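You operate a simulated robot arm through the tools that you are given. There is no shell and no other tool. Be economical: measure what you need, move in short steps, check, and stop when the job is done.

You are at the controls of a simulated two-armed robot. One attempt, no reset.

TASK
Take the grey crown from the service bench top and leave it on the carton divider. Put the pink slip gauge on the storage rack bottom board away on the storage rack top board. Fetch the teal crown and set it on top of the orange twist gear. Pick up the red lens with one hand, pass it to the other hand and put it on the service bench top. Take the blue cradle on the service bench top and put it away on the spares rack top board. Turn the pitch selector to 8 mm. Take the yellow cot and leave it on top of the purple twist gear. Open the water tank lid. Any order will do. Set down upright: red lens, blue cradle.

It is judged by the outcome, as a careful person would: the job done as asked, and still so three seconds after it is handed in. It fails if anything else is knocked over, pushed out of place, dropped, spilled or broken. A push-on lid holds only when it is set on centred and level and pressed home; a screw cap is set on level and turned clockwise until tight.

THE ROBOT
Two 7-joint arms with two-finger parallel grippers on one trunk, on a base that drives. Base frame: it is fixed to the floor where the robot stands at the start and does not move with it; the origin is under the middle of the robot, x ahead of it, y to its left, z up; the surface under the hand at the start is at about z = 860. Lengths are in mm, angles in degrees, forces in N, time in s.
The left shoulder is at the start at [20, 170, 1203], the right one opposite. With the tool pointing down near the work surface each hand reaches from about 180 to 660 mm from the robot's upright axis, wherever it stands, measured 20 degrees to its own side. Places, roughly: blue cradle (6x5x6 cm) [1100, -1400, 900]; carton divider (17x13x1 cm) [700, -100, 900]; grey crown (4x4x4 cm) [500, 0, 900]; orange twist gear [-250, 1500, 500]; pink slip gauge [1250, 250, 500]; pitch selector [3600, 200, 900]; purple twist gear [3250, -4750, 750]; red lens (8x9x12 cm) [1400, -600, 900]; service bench top [900, -900, 900]; spares rack top board [100, 1900, 1200]; storage rack top board [1100, 0, 1200]; teal crown (4x4x4 cm) [1300, -100, 1200]; water tank lid [2500, 2900, 900]; yellow cot (4x5x4 cm) [3800, -4600, 800]. Payload 3.8 kg a hand.
The tool frame of a hand sits at the grasp point between the pads (the TCP): z along the fingers, y along the line on which they close. The tips reach 30 mm beyond it. Largest opening 110 mm; finger width 20, thickness 10; the body of the gripper, 48 by 112 mm, starts 55 mm behind the TCP.
Orientation is that of the tool frame in the base frame, as [roll, pitch, yaw] about the fixed x, y, z axes, in that order (R = Rz(yaw) Ry(pitch) Rx(roll)). With the fingers straight down and closing along the base's y, the tool's x points along the base's -x, its y along +y and its z along -z.

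THE INTERFACE
- The arms move only by the tool arm_command. It takes "left_deltas", "right_deltas" or both (then of equal length, played together; a hand with none holds still); each is a list that holds one entry, the list of rows, each a list of 7 numbers: the shift along the tool's x, y, z in mm, then the turn, a rotation vector about the tool's x, y, z in degrees, then the opening, from 0 (shut) to 1 (fully open). In form: [[[dx, dy, dz, rx, ry, rz, fingers], ...]]. A call has 1 to 10 rows; each row shifts and turns the commanded pose from where the row before left it, along the tool's axes as they then stand. Each row takes 0.2 s and may step no farther than 50 mm and 8.6 degrees from the row before; otherwise, or with a gripper value out of range, the whole call is refused. Where a pose cannot be reached the arm comes as near as it can. A force on the tool above 40 N (or 10 N above the force at the start of the call, whichever is more), or a blocked arm, ends the call early, and 0.2 s more pass. The fingers move at their own pace (about 72 mm/s each) and stop on an object; they squeeze with about 27 N. The grip force told is the motor's: it shows also when the fingers shut on nothing. Time passes only in rows, and 0.2 s behind the last, so rows that do not move let the fingers close. The reply holds the time, the measured pose of the TCP, the force on the tool along the base axes, the opening and the grip force, in the units named above and with some noise, with the torque about the TCP (base axes, N m) and any sound that the robot's microphone picked up.
- Cameras (640 x 400 px; columns grow to the right, rows downward): "scene" is now at [87.6, -15.6, 1346.7]; the picture's right is [-0.16, -0.99, 0.00], its down [-0.69, 0.11, -0.72] and it looks along [0.71, -0.11, -0.70] (base axes); focal length 214 px, centre (320, 200). "left" rides on the left gripper at [72, -17, -103] in its tool frame; the picture's right is [0.23, 0.97, 0.00], its down [-0.76, 0.18, -0.62] and it looks along [-0.61, 0.14, 0.78] (tool axes); focal length 222 px, centre (320, 200). "right" rides on the right gripper at [72, 17, -103] in its tool frame; the picture's right is [-0.23, 0.97, 0.00], its down [-0.76, -0.18, -0.62] and it looks along [-0.61, -0.14, 0.78] (tool axes); focal length 222 px, centre (320, 200). There is no depth. A picture from a camera that has moved, and an enlarged one, comes with that camera's place and axes in the base frame and with its lens. The place of the scene camera against the robot may be out by one fixed shift of up to 25 mm in any direction.
- grab_frame(camera): a new picture of that camera. No time passes.
- lift_body(by): slides the trunk up (or, below 0, down) by that many mm; the arms and the scene camera ride with it, the base frame stays. It gives what a move gives, with no picture.
- base_move(legs): drives the robot by 1 to 6 legs, each [ahead, turn to the left] in mm and degrees, along the robot's own axes; the way and the turn of a leg run together, so that a leg with both is an arc; at most 1500 mm and 180 degrees a leg. The arms and the cameras ride along, it lands a little off, and it stops where it bumps. It gives what a move gives.
- aim_head(pan, tilt): turns the head with the scene camera to pan (to the left, within 80 degrees either way) and tilt (down, from -29 to 69), counted from straight ahead of the robot. It gives what a move gives.
- zoom(camera, box): a new picture of the part [left, top, right, bottom] of that camera's present view, enlarged. No time passes.
- hand_in(): hands the job in; it is judged then, once.

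Go step by step. Nothing tells you exact positions but the pictures and the camera data: compare them with the known pose of the tool, close in by small moves and look again before you grip or let go. The budget is 217 turns and 228 pictures, counting those below and the enlarged ones. Unless the task says otherwise, let go and move clear before handing in, and close with one line.

The tools are called after "Call:" as a command line: name --argument value ..., lists and objects as JSON in quotes. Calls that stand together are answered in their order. arm_command: Moves the arms, as the interface text tells. Its arguments: {"type":"object","properties":{"left_deltas":{"type":"array","items":{"type":"array","items":{"type":"array","items":{"type":"number"}}}},"right_deltas":{"type":"array","items":{"type":"array","items":{"type":"array","items":{"type":"number"}}}}},"required":[]} The other tools are called the same way: lift_body (by) slides the trunk up or down; base_move (legs) drives the base; aim_head (pan, tilt) turns the head that bears the scene camera; grab_frame (camera) takes a picture; zoom (camera, box) takes an enlarged picture of a part of a camera's view; hand_in () hands the job in.

At the start:

```text
clock: 0.0
left_tool_pos: [503.7, 177.3, 1181.8]
left_tool_rot: [179.9, 0.0, -179.9]
left_contact_force: [-0.9, -0.6, -0.1]
left_torque: [0.02, 0.01, 0.02]
left_opening: 110.0
left_finger_force: 0.2
right_tool_pos: [524.2, -248.4, 1159.5]
right_tool_rot: [-180.0, 0.0, -179.9]
right_contact_force: [-0.1, 0.6, 0.6]
right_torque: [0.04, 0.02, 0.02]
right_opening: 109.9
right_finger_force: 0.0
trunk travel left (down, up): [-300.0, 270.0]
robot x, y, heading: [0.9, -0.6, -0.2]
head pan, tilt: [-9.1, 44.0]
```

scene: 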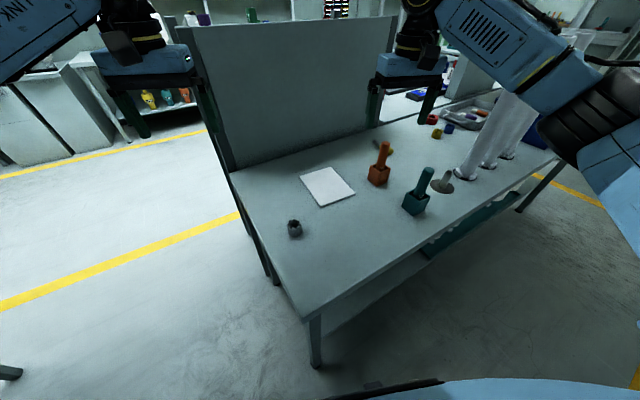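
right: 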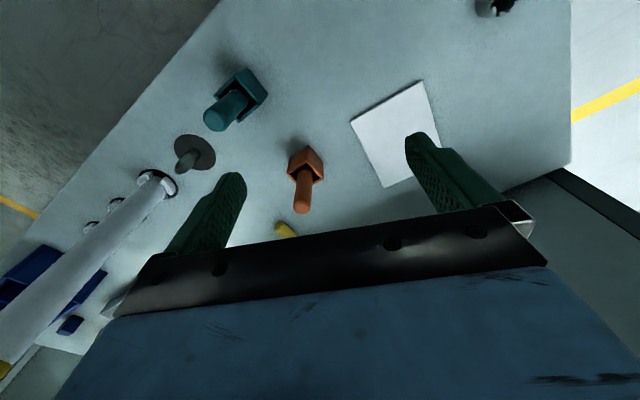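
left: 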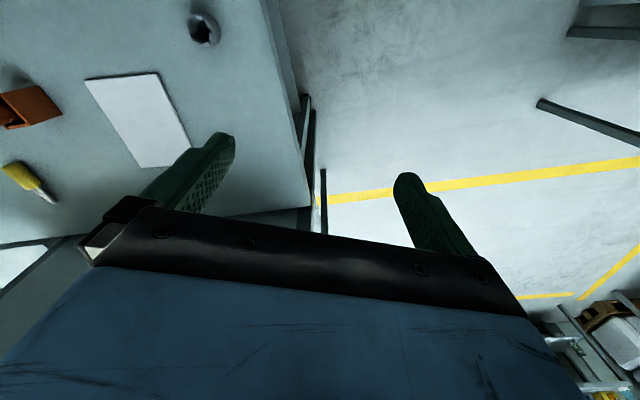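

The grey crown looks to be near (479,-4) and the divider near (647,-130). I'll look closer at both before reaching.

Call:
zoom --camera "scene" --box '[260, 150, 400, 250]'

Call:
zoom --camera "left" --box '[60, 0, 260, 180]'

Call:
aim_head --pan -40 --tilt 15

Call:
grab_frame --camera "scene"

```text
4.00 times, centred on (330, 200) of scene
camera zoom: at [87.6, -15.6, 1346.7], right [-0.16, -0.99, 0.0], down [-0.69, 0.11, -0.72], along [0.71, -0.11, -0.7], focal length 858 px, centre (280, 200)
```

zoom: 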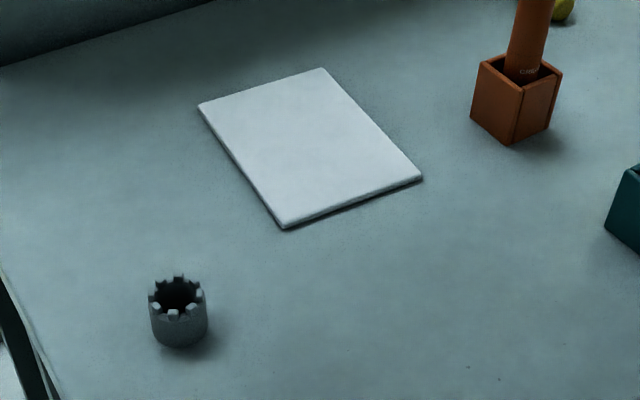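

```text
2.22 times, centred on (160, 90) of left
camera zoom: at [432.1, 159.6, 1285.1], right [-0.23, 0.97, 0.0], down [0.76, 0.18, 0.62], along [0.61, 0.14, -0.78], focal length 494 px, centre (676, 444)
```

zoom: 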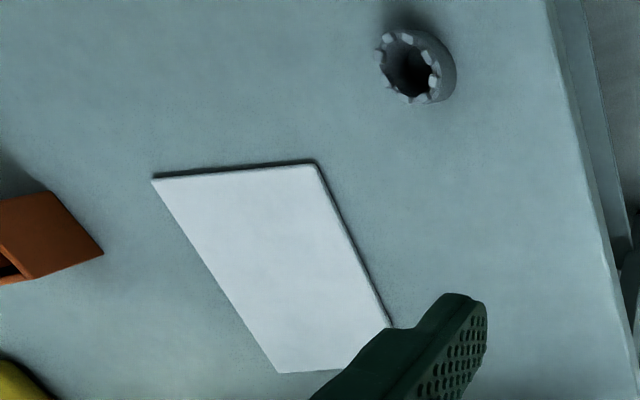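

```text
clock: 1.0
left_tool_pos: [504.7, 177.0, 1181.0]
left_tool_rot: [179.9, -0.1, -179.9]
left_contact_force: [0.3, -0.5, 0.1]
left_torque: [0.03, -0.03, -0.01]
left_opening: 109.8
left_finger_force: 0.1
right_tool_pos: [524.1, -247.4, 1158.7]
right_tool_rot: [180.0, 0.1, -180.0]
right_contact_force: [0.8, 0.4, 0.6]
right_torque: [0.0, 0.01, -0.01]
right_opening: 110.2
right_finger_force: 0.1
trunk travel left (down, up): [-300.0, 270.0]
robot x, y, heading: [-2.5, -2.4, -0.2]
head pan, tilt: [-40.0, 15.0]
```

```text
222 pictures are left
camera scene: at [78.2, -62.6, 1392.1], right [-0.64, -0.77, 0.0], down [-0.2, 0.17, -0.97], along [0.74, -0.62, -0.26], focal length 214 px, centre (320, 200)
```

scene: 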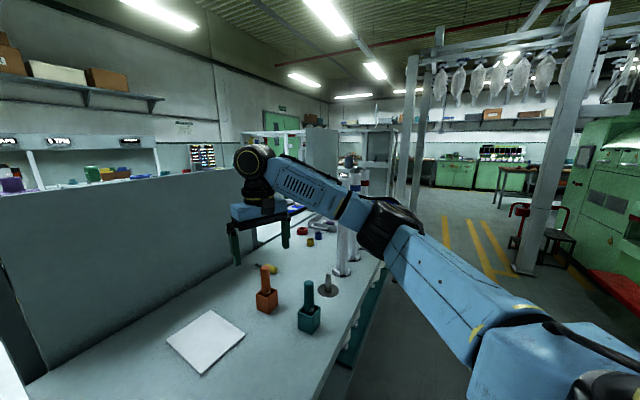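

Crown is upright and clear. I'll bring the right hand above it, partway down, and look.

Call:
arm_command --right_deltas '[[[8, 40, 25, 0, 0, 0, 1], [8, 40, 25, 0, 0, 0, 1], [8, 40, 25, 0, 0, 0, 1], [8, 40, 25, 0, 0, 0, 1], [8, 42, 25, 0, 0, 0, 1], [5, 42, 25, 0, 0, 0, 1], [0, 0, 0, 0, 0, 0, 1]]]' --left_deltas '[[[0, 20, 0, 0, 0, 0, 1], [0, 20, 0, 0, 0, 0, 1], [0, 20, 0, 0, 0, 0, 1], [0, 20, 0, 0, 0, 0, 1], [0, 0, 0, 0, 0, 0, 1], [0, 0, 0, 0, 0, 0, 1], [0, 0, 0, 0, 0, 0, 1]]]'

Call:
grab_frame --camera "right"

```text
clock: 2.6
left_tool_pos: [504.8, 256.6, 1182.9]
left_tool_rot: [-180.0, -0.1, -179.8]
left_contact_force: [-0.7, 0.0, -0.6]
left_torque: [0.03, -0.02, -0.01]
left_opening: 110.0
left_finger_force: 0.1
right_tool_pos: [477.2, -4.8, 1007.2]
right_tool_rot: [-180.0, -0.1, -180.0]
right_contact_force: [0.1, -0.5, 0.3]
right_torque: [0.01, 0.01, -0.02]
right_opening: 110.1
right_finger_force: 0.1
trunk travel left (down, up): [-300.0, 270.0]
robot x, y, heading: [-1.0, 1.3, 0.1]
head pan, tilt: [-40.0, 15.0]
```

```text
221 pictures are left
camera right: at [405.8, 12.7, 1110.2], right [0.23, 0.97, 0.0], down [0.76, -0.18, 0.62], along [0.61, -0.14, -0.78], focal length 222 px, centre (320, 200)
```

right: 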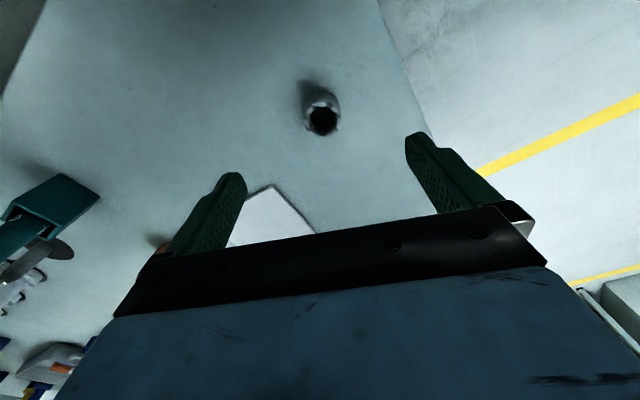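

Call:
arm_command --right_deltas '[[[0, 3, 40, 0, 0, 0, 1], [0, 0, 40, 0, 0, 0, 0.8], [0, 0, 28, 0, 0, 0, 0.8], [0, 0, 0, 0, 0, 0, 0.8]]]'

Call:
grab_frame --camera "right"

```text
clock: 3.6
left_tool_pos: [505.2, 258.1, 1182.6]
left_tool_rot: [-180.0, -0.1, -179.9]
left_contact_force: [-0.8, 0.3, -0.5]
left_torque: [0.01, -0.05, -0.02]
left_opening: 109.7
left_finger_force: 0.0
right_tool_pos: [479.9, -1.8, 899.5]
right_tool_rot: [179.9, 0.0, -180.0]
right_contact_force: [0.1, -1.0, -0.2]
right_torque: [0.03, -0.02, 0.02]
right_opening: 87.9
right_finger_force: 0.1
trunk travel left (down, up): [-300.0, 270.0]
robot x, y, heading: [-2.5, 1.6, -0.1]
head pan, tilt: [-40.0, 15.0]
```

```text
220 pictures are left
camera right: at [407.1, 16.1, 1001.7], right [0.23, 0.97, 0.0], down [0.76, -0.18, 0.62], along [0.61, -0.14, -0.78], focal length 222 px, centre (320, 200)
```

right: 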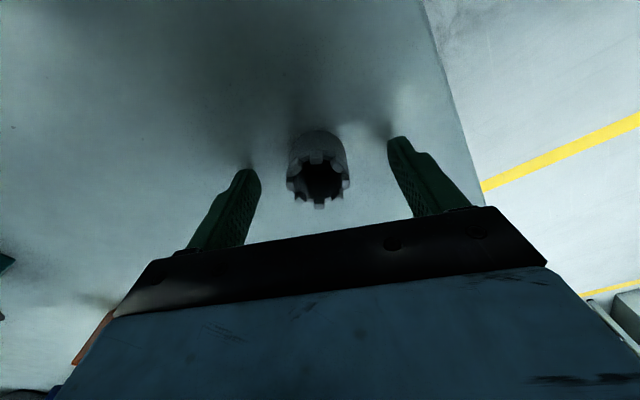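

Call:
arm_command --right_deltas '[[[5, 1, 5, 0, 0, 0, 0.6], [0, 0, 0, 0, 0, 0, 0.1], [0, 0, 0, 0, 0, 0, 0.1], [0, 0, 0, 0, 0, 0, 0.1], [0, 0, 0, 0, 0, 0, 0.1]]]'

Call:
arm_command --right_deltas '[[[0, 0, -30, 0, 0, 0, 0.1], [0, 0, -30, 0, 0, 0, 0.1], [-30, -30, -10, 0, 0, 0, 0.1], [-35, -35, 0, 0, 0, 0, 0.1], [-35, -35, 0, 0, 0, 0, 0.1], [-35, -28, 0, 0, 0, 0, 0.1], [-30, 0, 0, 0, 0, 0, 0.1], [0, 0, 0, 0, 0, 0, 0.1]]]'

Call:
grab_frame --camera "right"

```text
clock: 4.8
left_tool_pos: [505.1, 258.6, 1181.8]
left_tool_rot: [-180.0, 0.0, -179.9]
left_contact_force: [-0.3, -0.2, 0.4]
left_torque: [-0.03, -0.04, 0.03]
left_opening: 110.0
left_finger_force: 0.0
right_tool_pos: [474.0, -1.8, 895.5]
right_tool_rot: [180.0, 0.0, -179.9]
right_contact_force: [-0.5, -1.2, 1.3]
right_torque: [-0.02, -0.02, 0.01]
right_opening: 37.7
right_finger_force: 27.0
trunk travel left (down, up): [-300.0, 270.0]
robot x, y, heading: [1.1, 1.0, -0.1]
head pan, tilt: [-40.0, 15.0]
```

```text
clock: 6.6
left_tool_pos: [504.5, 257.2, 1181.2]
left_tool_rot: [180.0, 0.1, 179.9]
left_contact_force: [-0.7, 0.3, 0.1]
left_torque: [0.0, 0.03, 0.06]
left_opening: 109.9
left_finger_force: 0.1
right_tool_pos: [630.3, -130.3, 966.0]
right_tool_rot: [180.0, 0.1, -179.8]
right_contact_force: [-0.4, -0.8, 0.1]
right_torque: [0.0, 0.01, -0.03]
right_opening: 37.5
right_finger_force: 27.2
right hand out of reach, approached as far as the arm can: row 7
trunk travel left (down, up): [-300.0, 270.0]
robot x, y, heading: [2.0, -1.3, -0.1]
head pan, tilt: [-40.0, 15.0]
```

```text
219 pictures are left
camera right: at [558.4, -113.0, 1067.5], right [0.23, 0.97, 0.0], down [0.76, -0.18, 0.62], along [0.61, -0.14, -0.78], focal length 222 px, centre (320, 200)
```

right: 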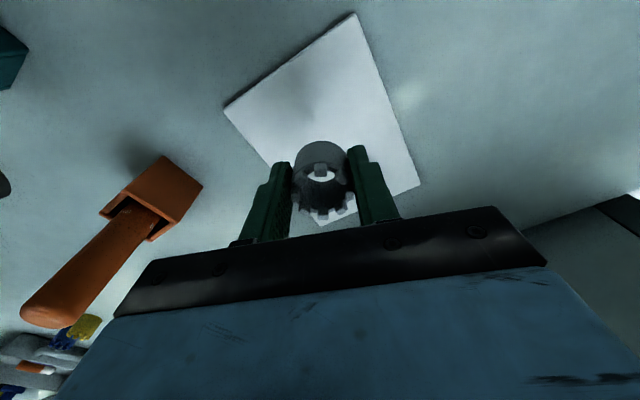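

Crown is held over the divider (centre about (656,-122)); I lower it.

Call:
arm_command --right_deltas '[[[0, 3, 30, 0, 0, 0, 0.1], [0, 0, 24, 0, 0, 0, 0.1], [0, 0, 3, 0, 0, 0, 0.1], [0, 0, 3, 0, 0, 0, 0.1], [0, 0, 2, 0, 0, 0, 0.1]]]'

Call:
zoom --camera "right" --box '[200, 50, 440, 230]'

```text
clock: 7.8
left_tool_pos: [504.8, 257.4, 1183.2]
left_tool_rot: [180.0, 0.1, -179.9]
left_contact_force: [-0.1, -0.4, 0.5]
left_torque: [-0.01, -0.03, -0.02]
left_opening: 110.0
left_finger_force: 0.1
right_tool_pos: [621.1, -130.0, 903.5]
right_tool_rot: [179.9, 0.0, 180.0]
right_contact_force: [0.7, 0.8, 0.0]
right_torque: [0.01, 0.01, 0.04]
right_opening: 37.5
right_finger_force: 26.7
right hand out of reach, approached as far as the arm can: row 2
trunk travel left (down, up): [-300.0, 270.0]
robot x, y, heading: [0.3, 1.1, 0.3]
head pan, tilt: [-40.0, 15.0]
```

```text
2.22 times, centred on (320, 140) of right
camera zoom: at [548.9, -112.4, 1006.2], right [0.23, 0.97, 0.0], down [0.76, -0.18, 0.62], along [0.61, -0.14, -0.78], focal length 494 px, centre (320, 333)
```

zoom: 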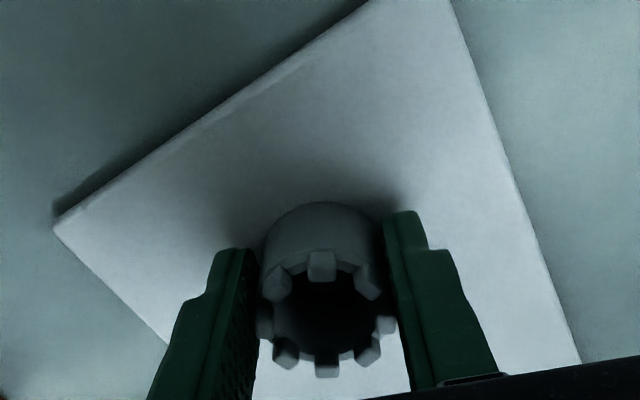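

Call:
arm_command --right_deltas '[[[0, 0, 1.5, 0, 0, 0, 0.1], [0, 0, 1.5, 0, 0, 0, 0.1], [0, 0, 0, 0, 0, 0, 0.1]]]'

```text
clock: 8.6
left_tool_pos: [503.9, 258.8, 1182.2]
left_tool_rot: [-180.0, -0.1, -179.9]
left_contact_force: [-0.3, -0.3, 0.5]
left_torque: [0.02, 0.03, -0.01]
left_opening: 109.9
left_finger_force: 0.1
right_tool_pos: [621.5, -130.2, 902.0]
right_tool_rot: [-180.0, 0.3, 180.0]
right_contact_force: [0.8, -1.5, 9.2]
right_torque: [-0.11, -0.02, 0.03]
right_opening: 37.7
right_finger_force: 26.8
trunk travel left (down, up): [-300.0, 270.0]
robot x, y, heading: [-0.4, 0.1, 0.0]
head pan, tilt: [-40.0, 15.0]
```

Contact. Release and rise.

Call:
arm_command --right_deltas '[[[0, 0, -1, 0, 0, 0, 0.3], [0, 0, 0, 0, 0, 0, 0.6], [0, 0, 0, 0, 0, 0, 0.8], [0, 0, -30, 0, 0, 0, 0.8], [0, 0, -45, 0, 0, 0, 1], [0, 0, -45, 0, 0, 0, 1], [20, 0, -45, 0, 0, 0, 1], [20, 0, -45, 0, 0, 0, 1]]]'

Call:
grab_frame --camera "right"

Call:
aim_head --pan 0 --tilt 10

Call:
grab_frame --camera "scene"

Call:
aim_head --pan 70 --tilt 20

Call:
grab_frame --camera "scene"

```text
clock: 10.4
left_tool_pos: [504.6, 256.9, 1183.4]
left_tool_rot: [-180.0, 0.0, -179.9]
left_contact_force: [-0.6, -0.1, -0.2]
left_torque: [0.01, 0.01, 0.02]
left_opening: 110.2
left_finger_force: 0.1
right_tool_pos: [580.6, -128.4, 1114.0]
right_tool_rot: [-179.8, 0.0, -180.0]
right_contact_force: [-0.6, 0.6, 0.2]
right_torque: [0.03, -0.01, -0.01]
right_opening: 110.0
right_finger_force: 0.1
trunk travel left (down, up): [-300.0, 270.0]
robot x, y, heading: [-5.3, -0.0, -0.1]
head pan, tilt: [-40.0, 15.0]
```

```text
217 pictures are left
camera right: at [507.7, -111.6, 1216.2], right [0.23, 0.97, 0.0], down [0.76, -0.18, 0.62], along [0.61, -0.14, -0.78], focal length 222 px, centre (320, 200)
```

right: 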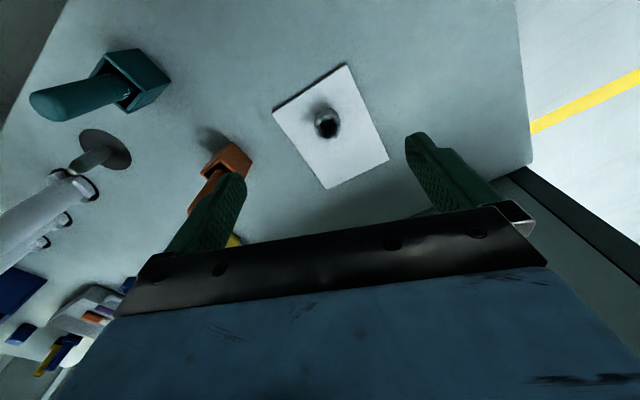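

```text
clock: 11.4
left_tool_pos: [504.4, 256.9, 1182.4]
left_tool_rot: [180.0, 0.0, -179.9]
left_contact_force: [0.0, -0.4, -0.1]
left_torque: [-0.01, -0.02, 0.0]
left_opening: 110.1
left_finger_force: 0.1
right_tool_pos: [581.5, -130.4, 1112.9]
right_tool_rot: [179.9, 0.0, 179.9]
right_contact_force: [-0.5, -0.4, -0.3]
right_torque: [0.01, 0.02, 0.0]
right_opening: 109.9
right_finger_force: 0.1
trunk travel left (down, up): [-300.0, 270.0]
robot x, y, heading: [-5.0, -1.4, 0.1]
head pan, tilt: [0.0, 10.0]
```

```text
216 pictures are left
camera scene: at [99.6, -2.7, 1400.3], right [0.0, -1.0, 0.0], down [-0.17, 0.0, -0.98], along [0.98, 0.0, -0.17], focal length 214 px, centre (320, 200)
```

scene: 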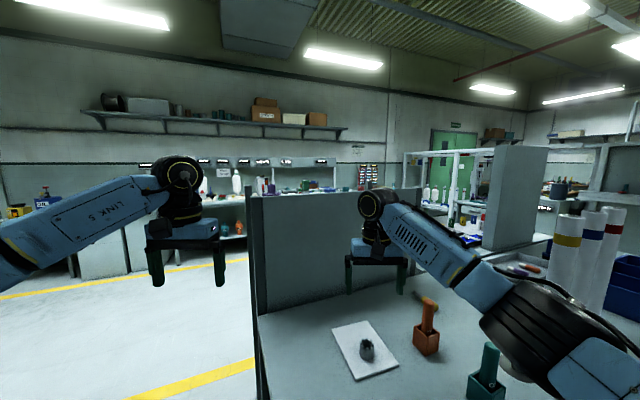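

```text
clock: 12.8
left_tool_pos: [504.9, 258.0, 1182.4]
left_tool_rot: [-179.9, 0.0, -179.9]
left_contact_force: [0.1, 0.1, -0.7]
left_torque: [0.0, 0.02, 0.01]
left_opening: 110.1
left_finger_force: 0.0
right_tool_pos: [580.7, -129.8, 1113.6]
right_tool_rot: [-179.9, 0.0, -180.0]
right_contact_force: [0.0, 0.2, 0.8]
right_torque: [-0.01, 0.01, 0.03]
right_opening: 110.2
right_finger_force: 0.0
trunk travel left (down, up): [-300.0, 270.0]
robot x, y, heading: [2.7, -2.3, 0.2]
head pan, tilt: [70.0, 20.0]
```

```text
215 pictures are left
camera scene: at [38.5, 84.9, 1384.0], right [0.94, -0.34, 0.0], down [-0.12, -0.32, -0.94], along [0.32, 0.88, -0.34], focal length 214 px, centre (320, 200)
```

scene: 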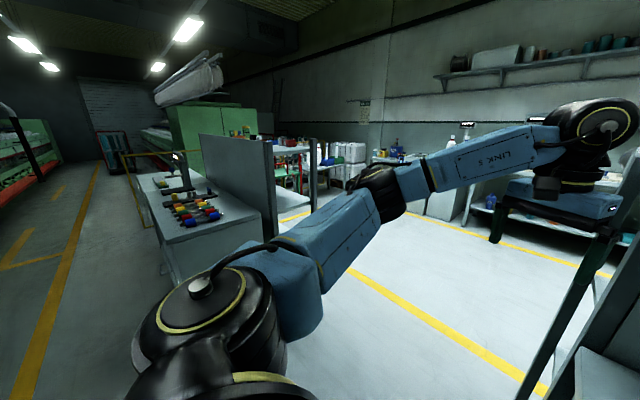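

Crown is placed. Now I'll tuck the arms and drive round the left end of the bench to see the storage rack behind the panel.

Call:
arm_command --right_deltas '[[[40, -15, -15, 0, 0, 0, 1], [40, -20, -15, 0, 0, 0, 1], [40, -20, 0, 0, 0, 0, 1], [40, -20, 0, 0, 0, 0, 1], [40, -20, 0, 0, 0, 0, 1], [40, -20, 0, 0, 0, 0, 1]]]' --left_deltas '[[[30, 0, 0, 0, 0, 0, 1], [30, 0, 0, 0, 0, 0, 1], [30, 0, 0, 0, 0, 0, 1], [30, 0, 0, 0, 0, 0, 1], [30, 0, 0, 0, 0, 0, 1], [20, 0, 0, 0, 0, 0, 1]]]'

Call:
base_move --legs '[[0, 60], [800, 0], [0, -40]]'

Call:
aim_head --pan -20 --tilt 15

Call:
grab_frame --camera "scene"

```text
clock: 14.2
left_tool_pos: [333.3, 257.3, 1182.8]
left_tool_rot: [-180.0, 0.1, -179.9]
left_contact_force: [-0.9, -0.5, -0.4]
left_torque: [0.04, -0.03, -0.04]
left_opening: 110.0
left_finger_force: 0.0
right_tool_pos: [340.2, -247.1, 1142.7]
right_tool_rot: [180.0, 0.1, 180.0]
right_contact_force: [-0.3, -0.4, 0.5]
right_torque: [0.03, 0.0, -0.01]
right_opening: 110.2
right_finger_force: 0.0
trunk travel left (down, up): [-300.0, 270.0]
robot x, y, heading: [1.9, 4.1, 0.2]
head pan, tilt: [70.0, 20.0]
```

```text
clock: 16.6
left_tool_pos: [51.7, 411.7, 1182.2]
left_tool_rot: [179.9, 0.1, -134.7]
left_contact_force: [0.2, -0.8, 0.3]
left_torque: [0.07, 0.0, 0.0]
left_opening: 110.0
left_finger_force: 0.1
right_tool_pos: [411.8, 63.2, 1142.4]
right_tool_rot: [179.9, -0.1, -134.6]
right_contact_force: [-0.2, -0.9, -0.1]
right_torque: [0.03, 0.01, -0.03]
right_opening: 110.0
right_finger_force: 0.0
trunk travel left (down, up): [-300.0, 270.0]
robot x, y, heading: [-2.3, -7.1, 45.0]
head pan, tilt: [70.0, 20.0]
stopped in leg 1: the robot was blocked; the commanded pose is now the measured one
```

```text
clock: 18.3
left_tool_pos: [50.7, 413.6, 1182.6]
left_tool_rot: [-180.0, 0.0, -134.5]
left_contact_force: [0.4, -0.2, 0.4]
left_torque: [-0.01, 0.02, 0.03]
left_opening: 110.1
left_finger_force: 0.0
right_tool_pos: [412.4, 65.2, 1143.1]
right_tool_rot: [180.0, -0.1, -134.7]
right_contact_force: [0.2, -0.1, -0.1]
right_torque: [-0.02, 0.02, 0.0]
right_opening: 109.9
right_finger_force: 0.0
trunk travel left (down, up): [-300.0, 270.0]
robot x, y, heading: [0.0, -7.3, 45.1]
head pan, tilt: [-20.0, 15.0]
```

```text
214 pictures are left
camera scene: at [83.6, 46.7, 1392.2], right [0.43, -0.9, 0.0], down [-0.23, -0.11, -0.97], along [0.87, 0.41, -0.26], focal length 214 px, centre (320, 200)
```

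scene: 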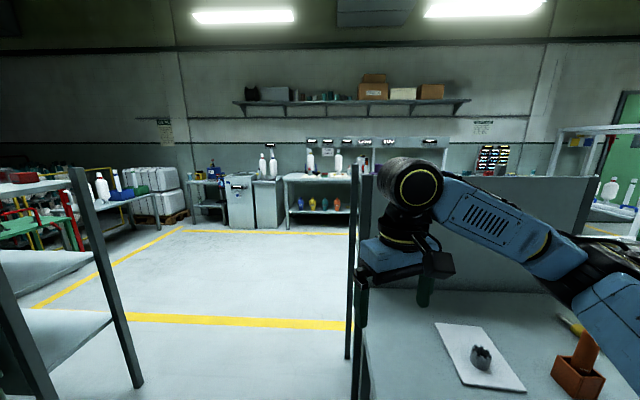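

The turn was blocked, so I'm looking down to see what's touching.

Call:
aim_head --pan -60 --tilt 60

Call:
grab_frame --camera "scene"

Call:
aim_head --pan 60 --tilt 45

Call:
grab_frame --camera "scene"

```text
clock: 19.4
left_tool_pos: [52.4, 414.5, 1181.1]
left_tool_rot: [179.9, 0.0, -134.7]
left_contact_force: [-0.2, 0.4, 0.4]
left_torque: [-0.01, 0.04, 0.01]
left_opening: 110.0
left_finger_force: 0.0
right_tool_pos: [411.9, 64.4, 1141.3]
right_tool_rot: [180.0, -0.1, -134.7]
right_contact_force: [1.0, -0.4, -0.5]
right_torque: [-0.01, -0.02, -0.01]
right_opening: 110.1
right_finger_force: 0.0
trunk travel left (down, up): [-300.0, 270.0]
robot x, y, heading: [2.1, -8.3, 45.1]
head pan, tilt: [-60.0, 60.0]
```

```text
213 pictures are left
camera scene: at [63.6, -10.1, 1325.9], right [-0.25, -0.97, 0.0], down [-0.84, 0.22, -0.5], along [0.48, -0.13, -0.87], focal length 214 px, centre (320, 200)
```

scene: 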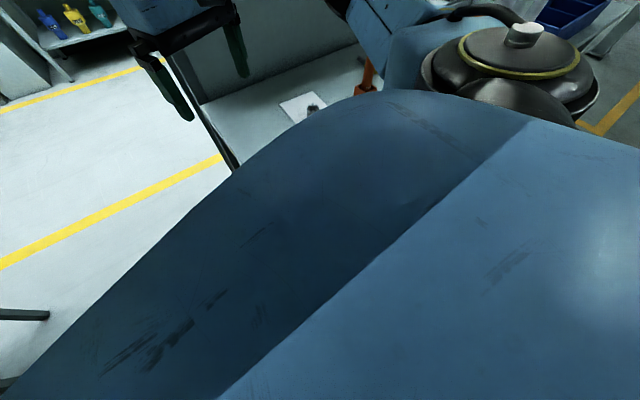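

```text
clock: 21.4
left_tool_pos: [50.9, 413.4, 1181.9]
left_tool_rot: [-179.9, -0.1, -134.5]
left_contact_force: [-0.5, -0.5, 0.7]
left_torque: [-0.03, -0.01, 0.0]
left_opening: 110.0
left_finger_force: 0.1
right_tool_pos: [413.3, 65.3, 1141.9]
right_tool_rot: [-179.9, 0.0, -134.6]
right_contact_force: [0.2, 0.1, -0.6]
right_torque: [0.04, 0.0, 0.0]
right_opening: 109.9
right_finger_force: 0.0
trunk travel left (down, up): [-300.0, 270.0]
robot x, y, heading: [1.8, -7.1, 45.3]
head pan, tilt: [60.0, 45.0]
```

```text
212 pictures are left
camera scene: at [-22.2, 85.3, 1345.4], right [0.97, 0.26, 0.0], down [0.19, -0.68, -0.71], along [-0.19, 0.68, -0.71], focal length 214 px, centre (320, 200)
```

scene: 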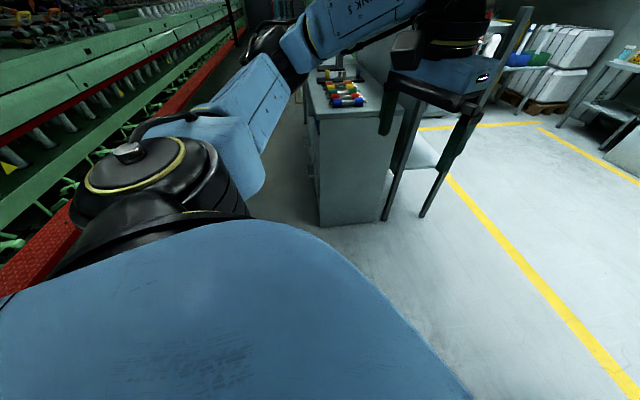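

The base corner seems to be against the bench corner; the aisle behind is free. I'll back off, then turn and go along the gap between the two benches.

Call:
base_move --legs '[[-300, 0], [0, 29], [790, 0], [0, -51], [700, 0]]'

Call:
aim_head --pan -30 --tilt 20

Call:
grab_frame --camera "scene"

Call:
aim_head --pan 75 --tilt 20

Call:
grab_frame --camera "scene"

```text
clock: 34.5
left_tool_pos: [853.3, 1187.2, 1181.0]
left_tool_rot: [-180.0, -0.1, -156.6]
left_contact_force: [0.4, 0.4, 0.6]
left_torque: [0.01, 0.01, 0.0]
left_opening: 109.9
left_finger_force: 0.1
right_tool_pos: [1060.9, 730.1, 1141.4]
right_tool_rot: [180.0, 0.0, -156.5]
right_contact_force: [0.9, 0.1, 0.2]
right_torque: [0.03, 0.04, 0.0]
right_opening: 109.9
right_finger_force: 0.1
trunk travel left (down, up): [-300.0, 270.0]
robot x, y, heading: [649.7, 820.3, 23.3]
head pan, tilt: [60.0, 45.0]
```

```text
clock: 36.1
left_tool_pos: [854.1, 1187.8, 1182.5]
left_tool_rot: [-179.9, 0.0, -156.5]
left_contact_force: [-0.3, 0.0, -1.0]
left_torque: [-0.01, 0.01, -0.01]
left_opening: 109.8
left_finger_force: 0.0
right_tool_pos: [1060.4, 730.3, 1142.4]
right_tool_rot: [-180.0, 0.0, -156.6]
right_contact_force: [-0.2, -0.4, -0.2]
right_torque: [0.02, 0.01, 0.0]
right_opening: 109.9
right_finger_force: 0.1
trunk travel left (down, up): [-300.0, 270.0]
robot x, y, heading: [646.2, 815.4, 23.5]
head pan, tilt: [-30.0, 20.0]
```

```text
211 pictures are left
camera scene: at [746.1, 813.8, 1384.0], right [-0.11, -0.99, 0.0], down [-0.34, 0.04, -0.94], along [0.93, -0.11, -0.34], focal length 214 px, centre (320, 200)
```

scene: 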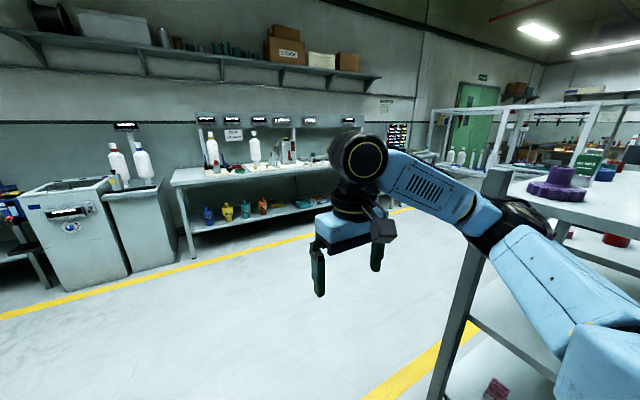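

```text
clock: 38.0
left_tool_pos: [853.2, 1188.3, 1182.3]
left_tool_rot: [-180.0, -0.1, -156.4]
left_contact_force: [-0.4, -0.6, 0.5]
left_torque: [-0.01, 0.01, -0.01]
left_opening: 110.1
left_finger_force: 0.0
right_tool_pos: [1058.9, 729.4, 1142.6]
right_tool_rot: [180.0, -0.1, -156.5]
right_contact_force: [-0.7, -0.4, 0.0]
right_torque: [0.0, -0.01, 0.0]
right_opening: 109.9
right_finger_force: 0.0
trunk travel left (down, up): [-300.0, 270.0]
robot x, y, heading: [650.1, 817.5, 23.4]
head pan, tilt: [75.0, 20.0]
```

```text
210 pictures are left
camera scene: at [640.0, 916.6, 1384.0], right [0.99, 0.15, 0.0], down [0.05, -0.34, -0.94], along [-0.14, 0.93, -0.34], focal length 214 px, centre (320, 200)
```

scene: 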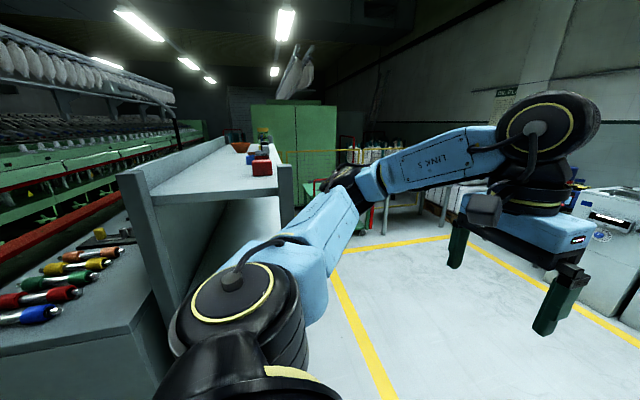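

Storage rack end post is at about (1136,367). I'll drive around to the rack's open front and face it.

Call:
base_move --legs '[[900, 0], [0, -90], [860, 0], [0, -90]]'

Call:
aim_head --pan 0 --tilt 30

Call:
grab_frame --camera "scene"

```text
clock: 54.5
left_tool_pos: [1616.3, 15.1, 1181.2]
left_tool_rot: [-180.0, 0.0, 24.2]
left_contact_force: [-0.2, -0.4, 0.8]
left_torque: [0.03, -0.02, 0.02]
left_opening: 110.1
left_finger_force: 0.1
right_tool_pos: [1404.5, 468.8, 1143.2]
right_tool_rot: [180.0, 0.0, 24.0]
right_contact_force: [0.0, -0.4, 0.0]
right_torque: [0.03, 0.03, 0.01]
right_opening: 110.1
right_finger_force: 0.2
trunk travel left (down, up): [-300.0, 270.0]
robot x, y, heading: [1815.8, 386.8, -155.9]
head pan, tilt: [75.0, 20.0]
```

```text
clock: 56.0
left_tool_pos: [1614.8, 13.2, 1182.9]
left_tool_rot: [-180.0, 0.0, 24.0]
left_contact_force: [-0.4, -0.7, -0.4]
left_torque: [-0.02, -0.01, -0.02]
left_opening: 110.1
left_finger_force: 0.1
right_tool_pos: [1404.7, 469.0, 1141.8]
right_tool_rot: [-179.9, 0.0, 24.1]
right_contact_force: [0.1, 0.3, -0.5]
right_torque: [0.0, 0.03, 0.01]
right_opening: 110.1
right_finger_force: 0.0
trunk travel left (down, up): [-300.0, 270.0]
robot x, y, heading: [1814.5, 384.3, -156.0]
head pan, tilt: [0.0, 30.0]
```

```text
209 pictures are left
camera scene: at [1699.9, 337.9, 1368.0], right [-0.41, 0.91, 0.0], down [0.46, 0.2, -0.87], along [-0.79, -0.35, -0.5], focal length 214 px, centre (320, 200)
```

scene: 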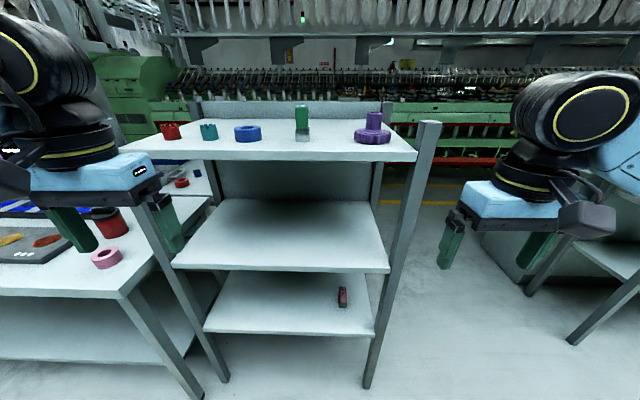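

The rack has three boards; the pink slip gauge lies on the bottom one near (1101,179), the teal crown on top near (1220,-250), and the red lens is on the table to the left. I'll approach and lower for the gauge.

Call:
base_move --legs '[[170, 0]]'

Call:
lift_body --by -290

Call:
grab_frame --camera "scene"

Call:
grab_frame --camera "right"

```text
clock: 57.4
left_tool_pos: [1459.0, -54.7, 1181.1]
left_tool_rot: [180.0, -0.1, 24.2]
left_contact_force: [0.2, 0.6, -0.7]
left_torque: [0.0, -0.05, -0.01]
left_opening: 109.9
left_finger_force: 0.1
right_tool_pos: [1248.5, 401.5, 1142.2]
right_tool_rot: [-180.0, 0.1, 24.3]
right_contact_force: [-0.1, 0.5, -0.2]
right_torque: [0.02, 0.01, 0.01]
right_opening: 110.2
right_finger_force: 0.0
trunk travel left (down, up): [-300.0, 270.0]
robot x, y, heading: [1661.2, 317.1, -155.8]
head pan, tilt: [0.0, 30.0]
```

```text
clock: 60.3
left_tool_pos: [1460.9, -54.0, 892.1]
left_tool_rot: [-180.0, 0.0, 24.2]
left_contact_force: [1.2, 0.4, -0.9]
left_torque: [0.01, 0.0, 0.01]
left_opening: 109.9
left_finger_force: 0.0
right_tool_pos: [1249.5, 401.7, 852.7]
right_tool_rot: [180.0, 0.0, 24.3]
right_contact_force: [-0.4, -0.1, -0.1]
right_torque: [-0.02, 0.0, 0.02]
right_opening: 109.8
right_finger_force: 0.1
trunk travel left (down, up): [-10.0, 560.0]
robot x, y, heading: [1658.6, 317.3, -155.7]
head pan, tilt: [0.0, 30.0]
```

```text
208 pictures are left
camera scene: at [1544.6, 268.8, 1078.1], right [-0.41, 0.91, 0.0], down [0.46, 0.2, -0.87], along [-0.79, -0.35, -0.5], focal length 214 px, centre (320, 200)
```

scene: 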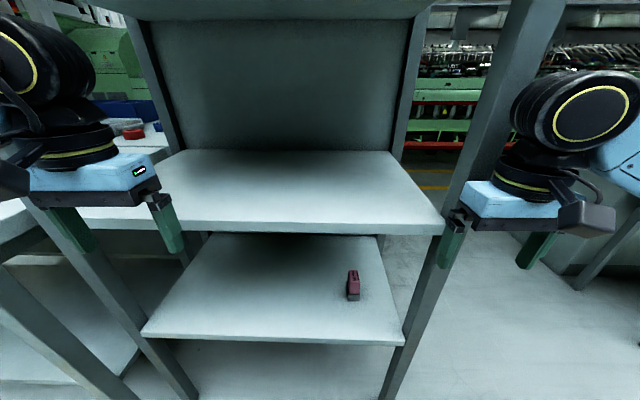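

```text
207 pictures are left
camera right: at [1322.3, 415.5, 955.1], right [0.19, -0.98, 0.0], down [-0.77, -0.15, 0.62], along [-0.61, -0.12, -0.78], focal length 222 px, centre (320, 200)
```

right: 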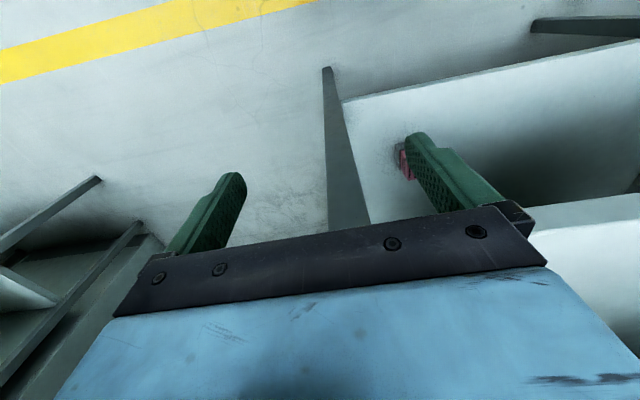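

Call:
zoom --camera "scene" --box '[310, 250, 400, 310]'

```text
6.67 times, centred on (355, 280) of scene
camera zoom: at [1544.6, 268.8, 1078.1], right [-0.41, 0.91, 0.0], down [0.46, 0.2, -0.87], along [-0.79, -0.35, -0.5], focal length 1430 px, centre (87, -333)
```

zoom: 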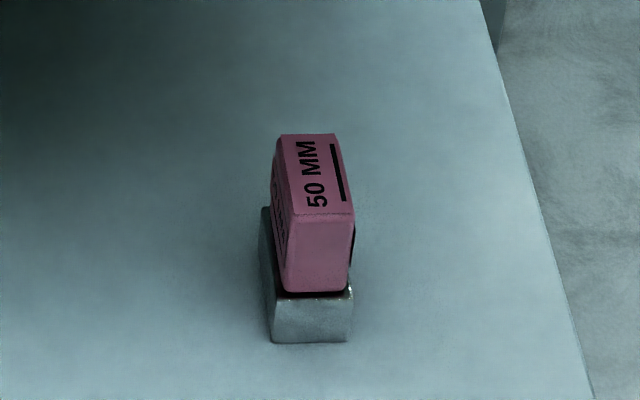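

The gauge is a ~100 mm tall block (centre about (1047,173), top near z 500, board at z~400). I'll tilt the right hand 45° forward and come to a pre-grasp point on its axis, outside the rack.

Call:
arm_command --right_deltas '[[[0, 0, 0, 0, -7.5, 0, 1], [0, 0, 0, 0, -7.5, 0, 1], [0, 0, 0, 0, -7.5, 0, 1], [0, 0, 0, 0, -7.5, 0, 1], [0, 0, 0, 0, -7.5, 0, 1], [0, 0, 0, 0, -7.5, 0, 1], [0, 40, 0, 0, 0, 0, 1], [18, 40, 20, 0, 0, 0, 1], [20, 45, 25, 0, 0, 0, 1], [0, 0, 0, 0, 0, 0, 1]]]'

Call:
arm_command --right_deltas '[[[15, 0, 40, 0, 0, 0, 1], [18, 0, 40, 0, 0, 0, 1], [0, 0, 38, 0, 0, 0, 1], [0, 0, 0, 0, 0, 0, 1]]]'

Call:
grab_frame --camera "right"

Call:
grab_frame --camera "scene"

```text
refused: row 9 steps farther than a row can; nothing moved
```

```text
clock: 61.3
left_tool_pos: [1460.2, -54.6, 893.7]
left_tool_rot: [179.9, 0.1, 24.1]
left_contact_force: [0.3, -0.5, 0.1]
left_torque: [-0.01, -0.02, 0.02]
left_opening: 109.9
left_finger_force: 0.0
right_tool_pos: [1279.4, 414.2, 734.7]
right_tool_rot: [179.9, -0.1, 24.2]
right_contact_force: [-0.5, 1.1, -0.5]
right_torque: [-0.04, 0.01, -0.01]
right_opening: 110.1
right_finger_force: 0.2
trunk travel left (down, up): [-10.0, 560.0]
robot x, y, heading: [1659.2, 316.9, -155.7]
head pan, tilt: [0.0, 30.0]
```

```text
205 pictures are left
camera right: at [1352.8, 429.0, 837.0], right [0.19, -0.98, 0.0], down [-0.77, -0.15, 0.62], along [-0.61, -0.12, -0.78], focal length 222 px, centre (320, 200)
```

right: 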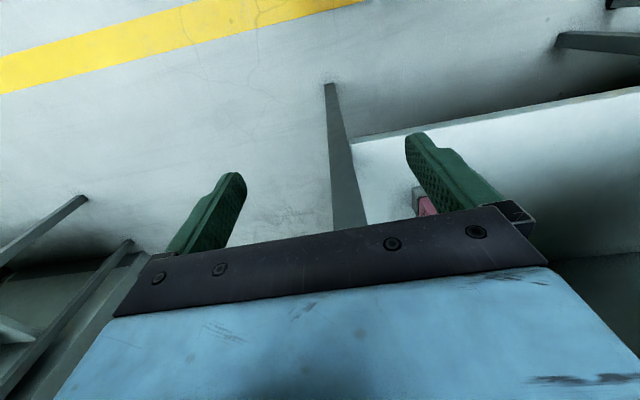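

```text
204 pictures are left
camera scene: at [1544.5, 268.8, 1078.0], right [-0.41, 0.91, 0.0], down [0.46, 0.2, -0.87], along [-0.79, -0.35, -0.5], focal length 214 px, centre (320, 200)
```

scene: 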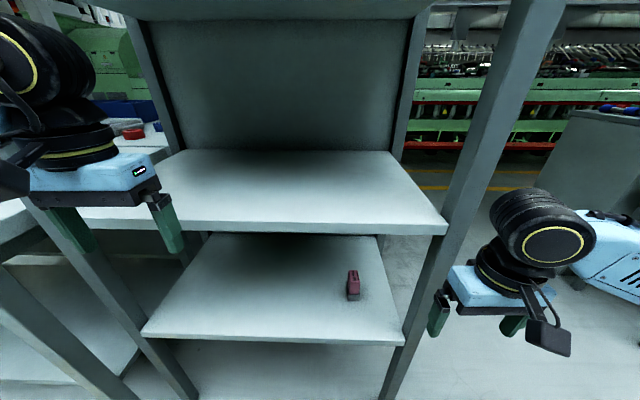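

Call:
arm_command --right_deltas '[[[0, 0, 0, 0, -7.5, 0, 1], [0, 0, 0, 0, -7.5, 0, 1], [0, 0, 0, 0, -7.5, 0, 1], [0, 0, 0, 0, -7.5, 0, 1], [0, 0, 0, 0, -7.5, 0, 1], [0, 0, 0, 0, -7.5, 0, 1], [-9, 31, 26, 0, 0, 0, 1], [-9, 31, 26, 0, 0, 0, 1], [-9, 31, 26, 0, 0, 0, 1], [-9, 31, 26, 0, 0, 0, 1]]]'

Call:
grab_frame --camera "right"

Call:
grab_frame --camera "scene"

```text
clock: 62.9
left_tool_pos: [1459.9, -52.7, 891.7]
left_tool_rot: [-180.0, 0.0, 24.1]
left_contact_force: [-0.2, -0.6, 0.0]
left_torque: [0.01, 0.0, 0.02]
left_opening: 109.9
left_finger_force: 0.1
right_tool_pos: [1192.9, 362.8, 722.8]
right_tool_rot: [-179.5, 45.1, 23.7]
right_contact_force: [8.9, 6.6, 1.3]
right_torque: [-0.36, 0.63, -0.14]
right_opening: 110.0
right_finger_force: 0.1
right hand out of reach, approached as far as the arm can: row 2, 3, 4, 5, 6
trunk travel left (down, up): [-10.0, 560.0]
robot x, y, heading: [1661.5, 317.8, -156.1]
head pan, tilt: [0.0, 30.0]
stopped in row 7 (right hand): the force on the tool passed its limit at 105 N (the readings are from after the stop); the commanded pose is now the measured one
```

```text
203 pictures are left
camera right: at [1313.7, 396.5, 743.0], right [0.24, -0.96, 0.16], down [-0.16, 0.12, 0.98], along [-0.96, -0.26, -0.12], focal length 222 px, centre (320, 200)
```

right: 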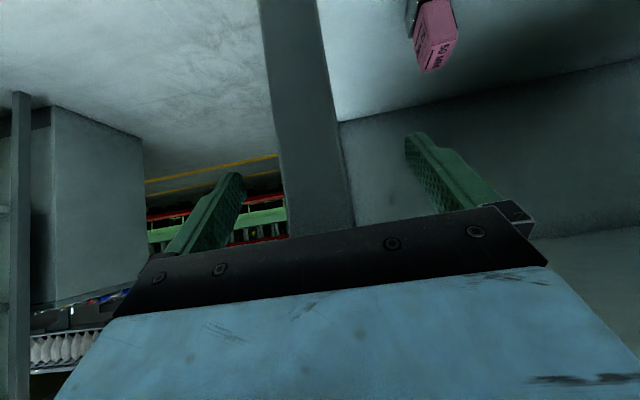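

```text
202 pictures are left
camera scene: at [1545.4, 269.6, 1078.1], right [-0.4, 0.91, 0.0], down [0.46, 0.2, -0.87], along [-0.79, -0.35, -0.5], focal length 214 px, centre (320, 200)
```

scene: 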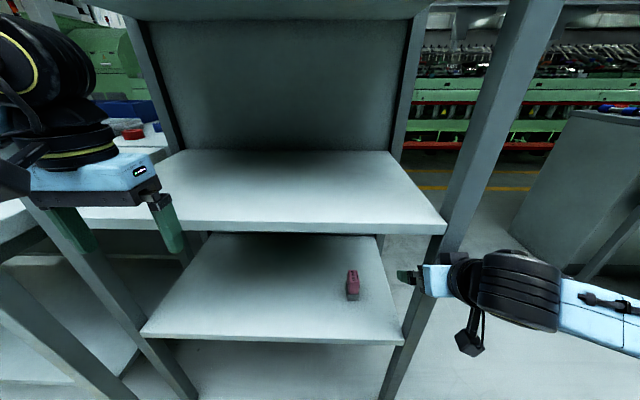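

The hand bumped the rack's front post. I'll back the base straight off, then check the post.

Call:
base_move --legs '[[-150, 0]]'

Call:
grab_frame --camera "scene"

Call:
grab_frame --camera "right"

```text
clock: 64.3
left_tool_pos: [1598.1, 6.9, 890.9]
left_tool_rot: [179.9, -0.1, 24.1]
left_contact_force: [0.6, -0.2, 0.1]
left_torque: [0.0, 0.03, 0.0]
left_opening: 109.8
left_finger_force: 0.0
right_tool_pos: [1330.5, 423.5, 721.7]
right_tool_rot: [-179.5, 44.9, 23.6]
right_contact_force: [0.5, 1.6, -0.1]
right_torque: [0.01, 0.02, -0.01]
right_opening: 109.9
right_finger_force: 0.1
trunk travel left (down, up): [-10.0, 560.0]
robot x, y, heading: [1799.7, 381.0, -156.0]
head pan, tilt: [0.0, 30.0]
```

```text
201 pictures are left
camera scene: at [1683.1, 330.6, 1078.0], right [-0.4, 0.91, 0.0], down [0.46, 0.2, -0.87], along [-0.79, -0.35, -0.5], focal length 214 px, centre (320, 200)
```

scene: 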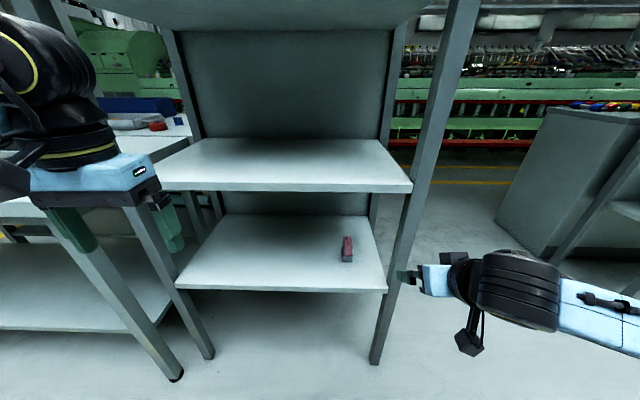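

```text
200 pictures are left
camera right: at [1451.1, 457.2, 742.6], right [0.24, -0.96, 0.16], down [-0.16, 0.12, 0.98], along [-0.96, -0.26, -0.12], focal length 222 px, centre (320, 200)
```

right: 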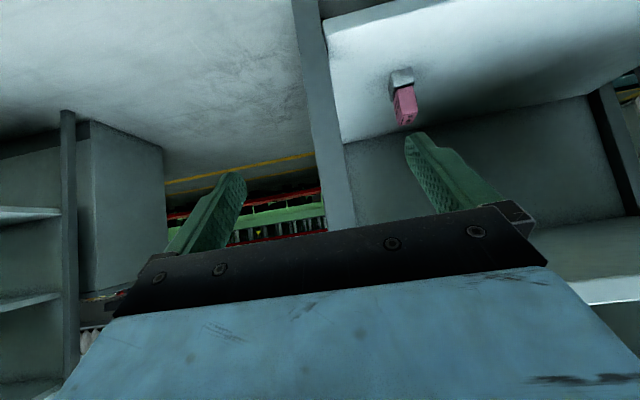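

Cross-checking both cameras puts the boards at z≈500/860/1220 and the gauge at about (1124,188), top ≈586. I'll shift the hand left in line with it.

Call:
arm_command --right_deltas '[[[0, 44, 0, 0, 0, 0, 1], [0, 44, 0, 0, 0, 0, 1], [0, 43, 0, 0, 0, 0, 1], [0, 0, 0, 0, 0, 0, 1]]]'

Call:
grab_frame --camera "right"

```text
clock: 65.3
left_tool_pos: [1597.1, 6.7, 890.9]
left_tool_rot: [-179.9, -0.1, 24.0]
left_contact_force: [1.0, -0.4, 0.3]
left_torque: [0.0, 0.02, 0.02]
left_opening: 109.8
left_finger_force: 0.1
right_tool_pos: [1381.4, 300.4, 722.6]
right_tool_rot: [-179.7, 44.8, 23.5]
right_contact_force: [-0.3, 0.2, -0.7]
right_torque: [0.01, 0.0, -0.04]
right_opening: 109.8
right_finger_force: 0.1
trunk travel left (down, up): [-10.0, 560.0]
robot x, y, heading: [1795.9, 378.4, -156.2]
head pan, tilt: [0.0, 30.0]
```

```text
199 pictures are left
camera right: at [1503.1, 335.2, 743.8], right [0.24, -0.96, 0.16], down [-0.16, 0.12, 0.98], along [-0.96, -0.26, -0.12], focal length 222 px, centre (320, 200)
```

right: 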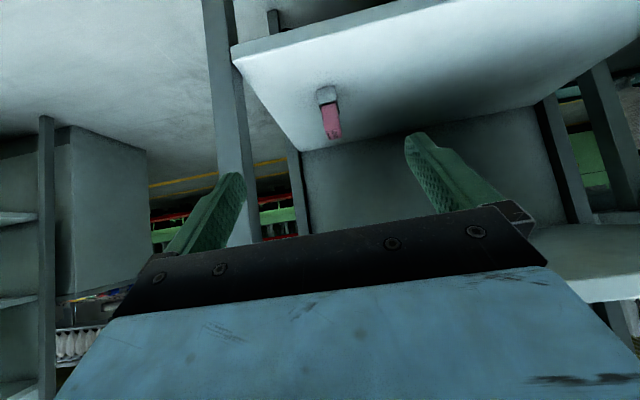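

Call:
arm_command --right_deltas '[[[-10, 0, 40, 0, 0, 0, 1], [-10, 0, 40, 0, 0, 0, 1], [-10, 0, 40, 0, 0, 0, 1], [-10, 0, 40, 0, 0, 0, 1], [-10, 0, 40, 0, 0, 0, 1], [0, 0, 0, 0, 0, 0, 1]]]'

Call:
grab_frame --camera "right"

Call:
grab_frame --camera "scene"

```text
clock: 66.7
left_tool_pos: [1597.7, 7.0, 890.4]
left_tool_rot: [-180.0, -0.1, 24.2]
left_contact_force: [-0.3, 0.7, 0.0]
left_torque: [0.01, -0.01, -0.01]
left_opening: 110.3
left_finger_force: 0.1
right_tool_pos: [1219.9, 232.1, 614.1]
right_tool_rot: [-179.6, 44.8, 23.6]
right_contact_force: [0.4, 0.7, 1.1]
right_torque: [0.01, 0.02, -0.01]
right_opening: 110.1
right_finger_force: 0.1
trunk travel left (down, up): [-10.0, 560.0]
robot x, y, heading: [1801.3, 373.2, -156.1]
head pan, tilt: [0.0, 30.0]
```

```text
198 pictures are left
camera right: at [1340.3, 266.0, 636.1], right [0.24, -0.96, 0.16], down [-0.16, 0.12, 0.98], along [-0.96, -0.26, -0.12], focal length 222 px, centre (320, 200)
```

right: 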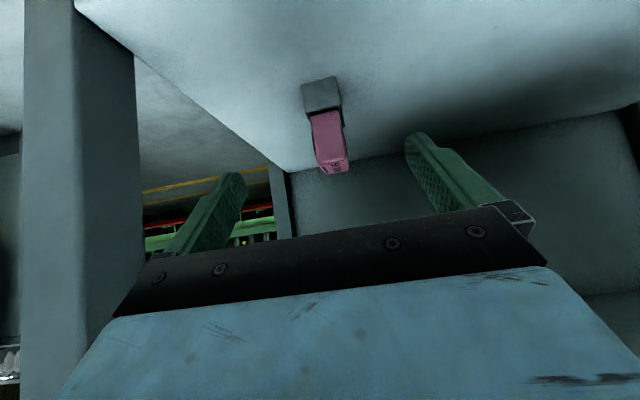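

```text
197 pictures are left
camera scene: at [1682.9, 330.5, 1078.0], right [-0.4, 0.91, 0.0], down [0.46, 0.2, -0.87], along [-0.79, -0.35, -0.5], focal length 214 px, centre (320, 200)
```

scene: 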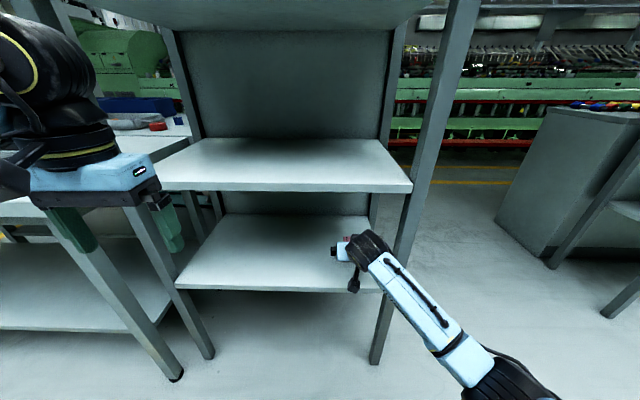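

Call:
arm_command --right_deltas '[[[-10, 0, 35, 0, 0, 0, 1], [-10, 0, 25, 0, 0, 0, 1], [0, 0, 0, 0, 0, 0, 1]]]'

Call:
grab_frame --camera "right"

```text
clock: 67.5
left_tool_pos: [1598.2, 7.5, 890.8]
left_tool_rot: [-180.0, -0.1, 24.2]
left_contact_force: [0.4, -0.1, -1.1]
left_torque: [0.03, 0.02, 0.0]
left_opening: 110.4
left_finger_force: 0.1
right_tool_pos: [1167.4, 211.3, 585.0]
right_tool_rot: [-179.6, 45.0, 23.6]
right_contact_force: [0.3, 0.2, -0.1]
right_torque: [0.0, 0.0, 0.0]
right_opening: 110.1
right_finger_force: 0.0
trunk travel left (down, up): [-10.0, 560.0]
robot x, y, heading: [1801.0, 379.8, -156.1]
head pan, tilt: [0.0, 30.0]
```

```text
196 pictures are left
camera right: at [1288.7, 244.3, 607.1], right [0.24, -0.96, 0.16], down [-0.16, 0.12, 0.98], along [-0.96, -0.26, -0.12], focal length 222 px, centre (320, 200)
```

right: 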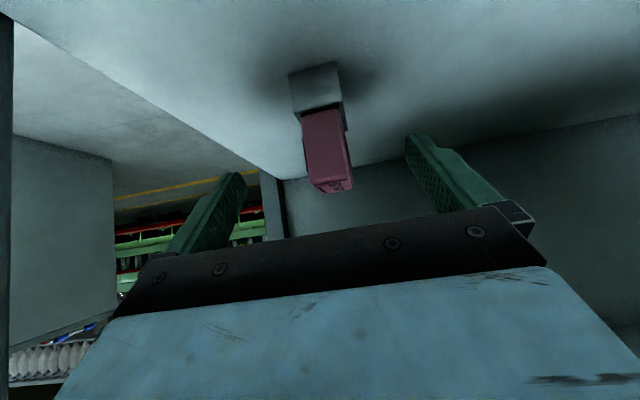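

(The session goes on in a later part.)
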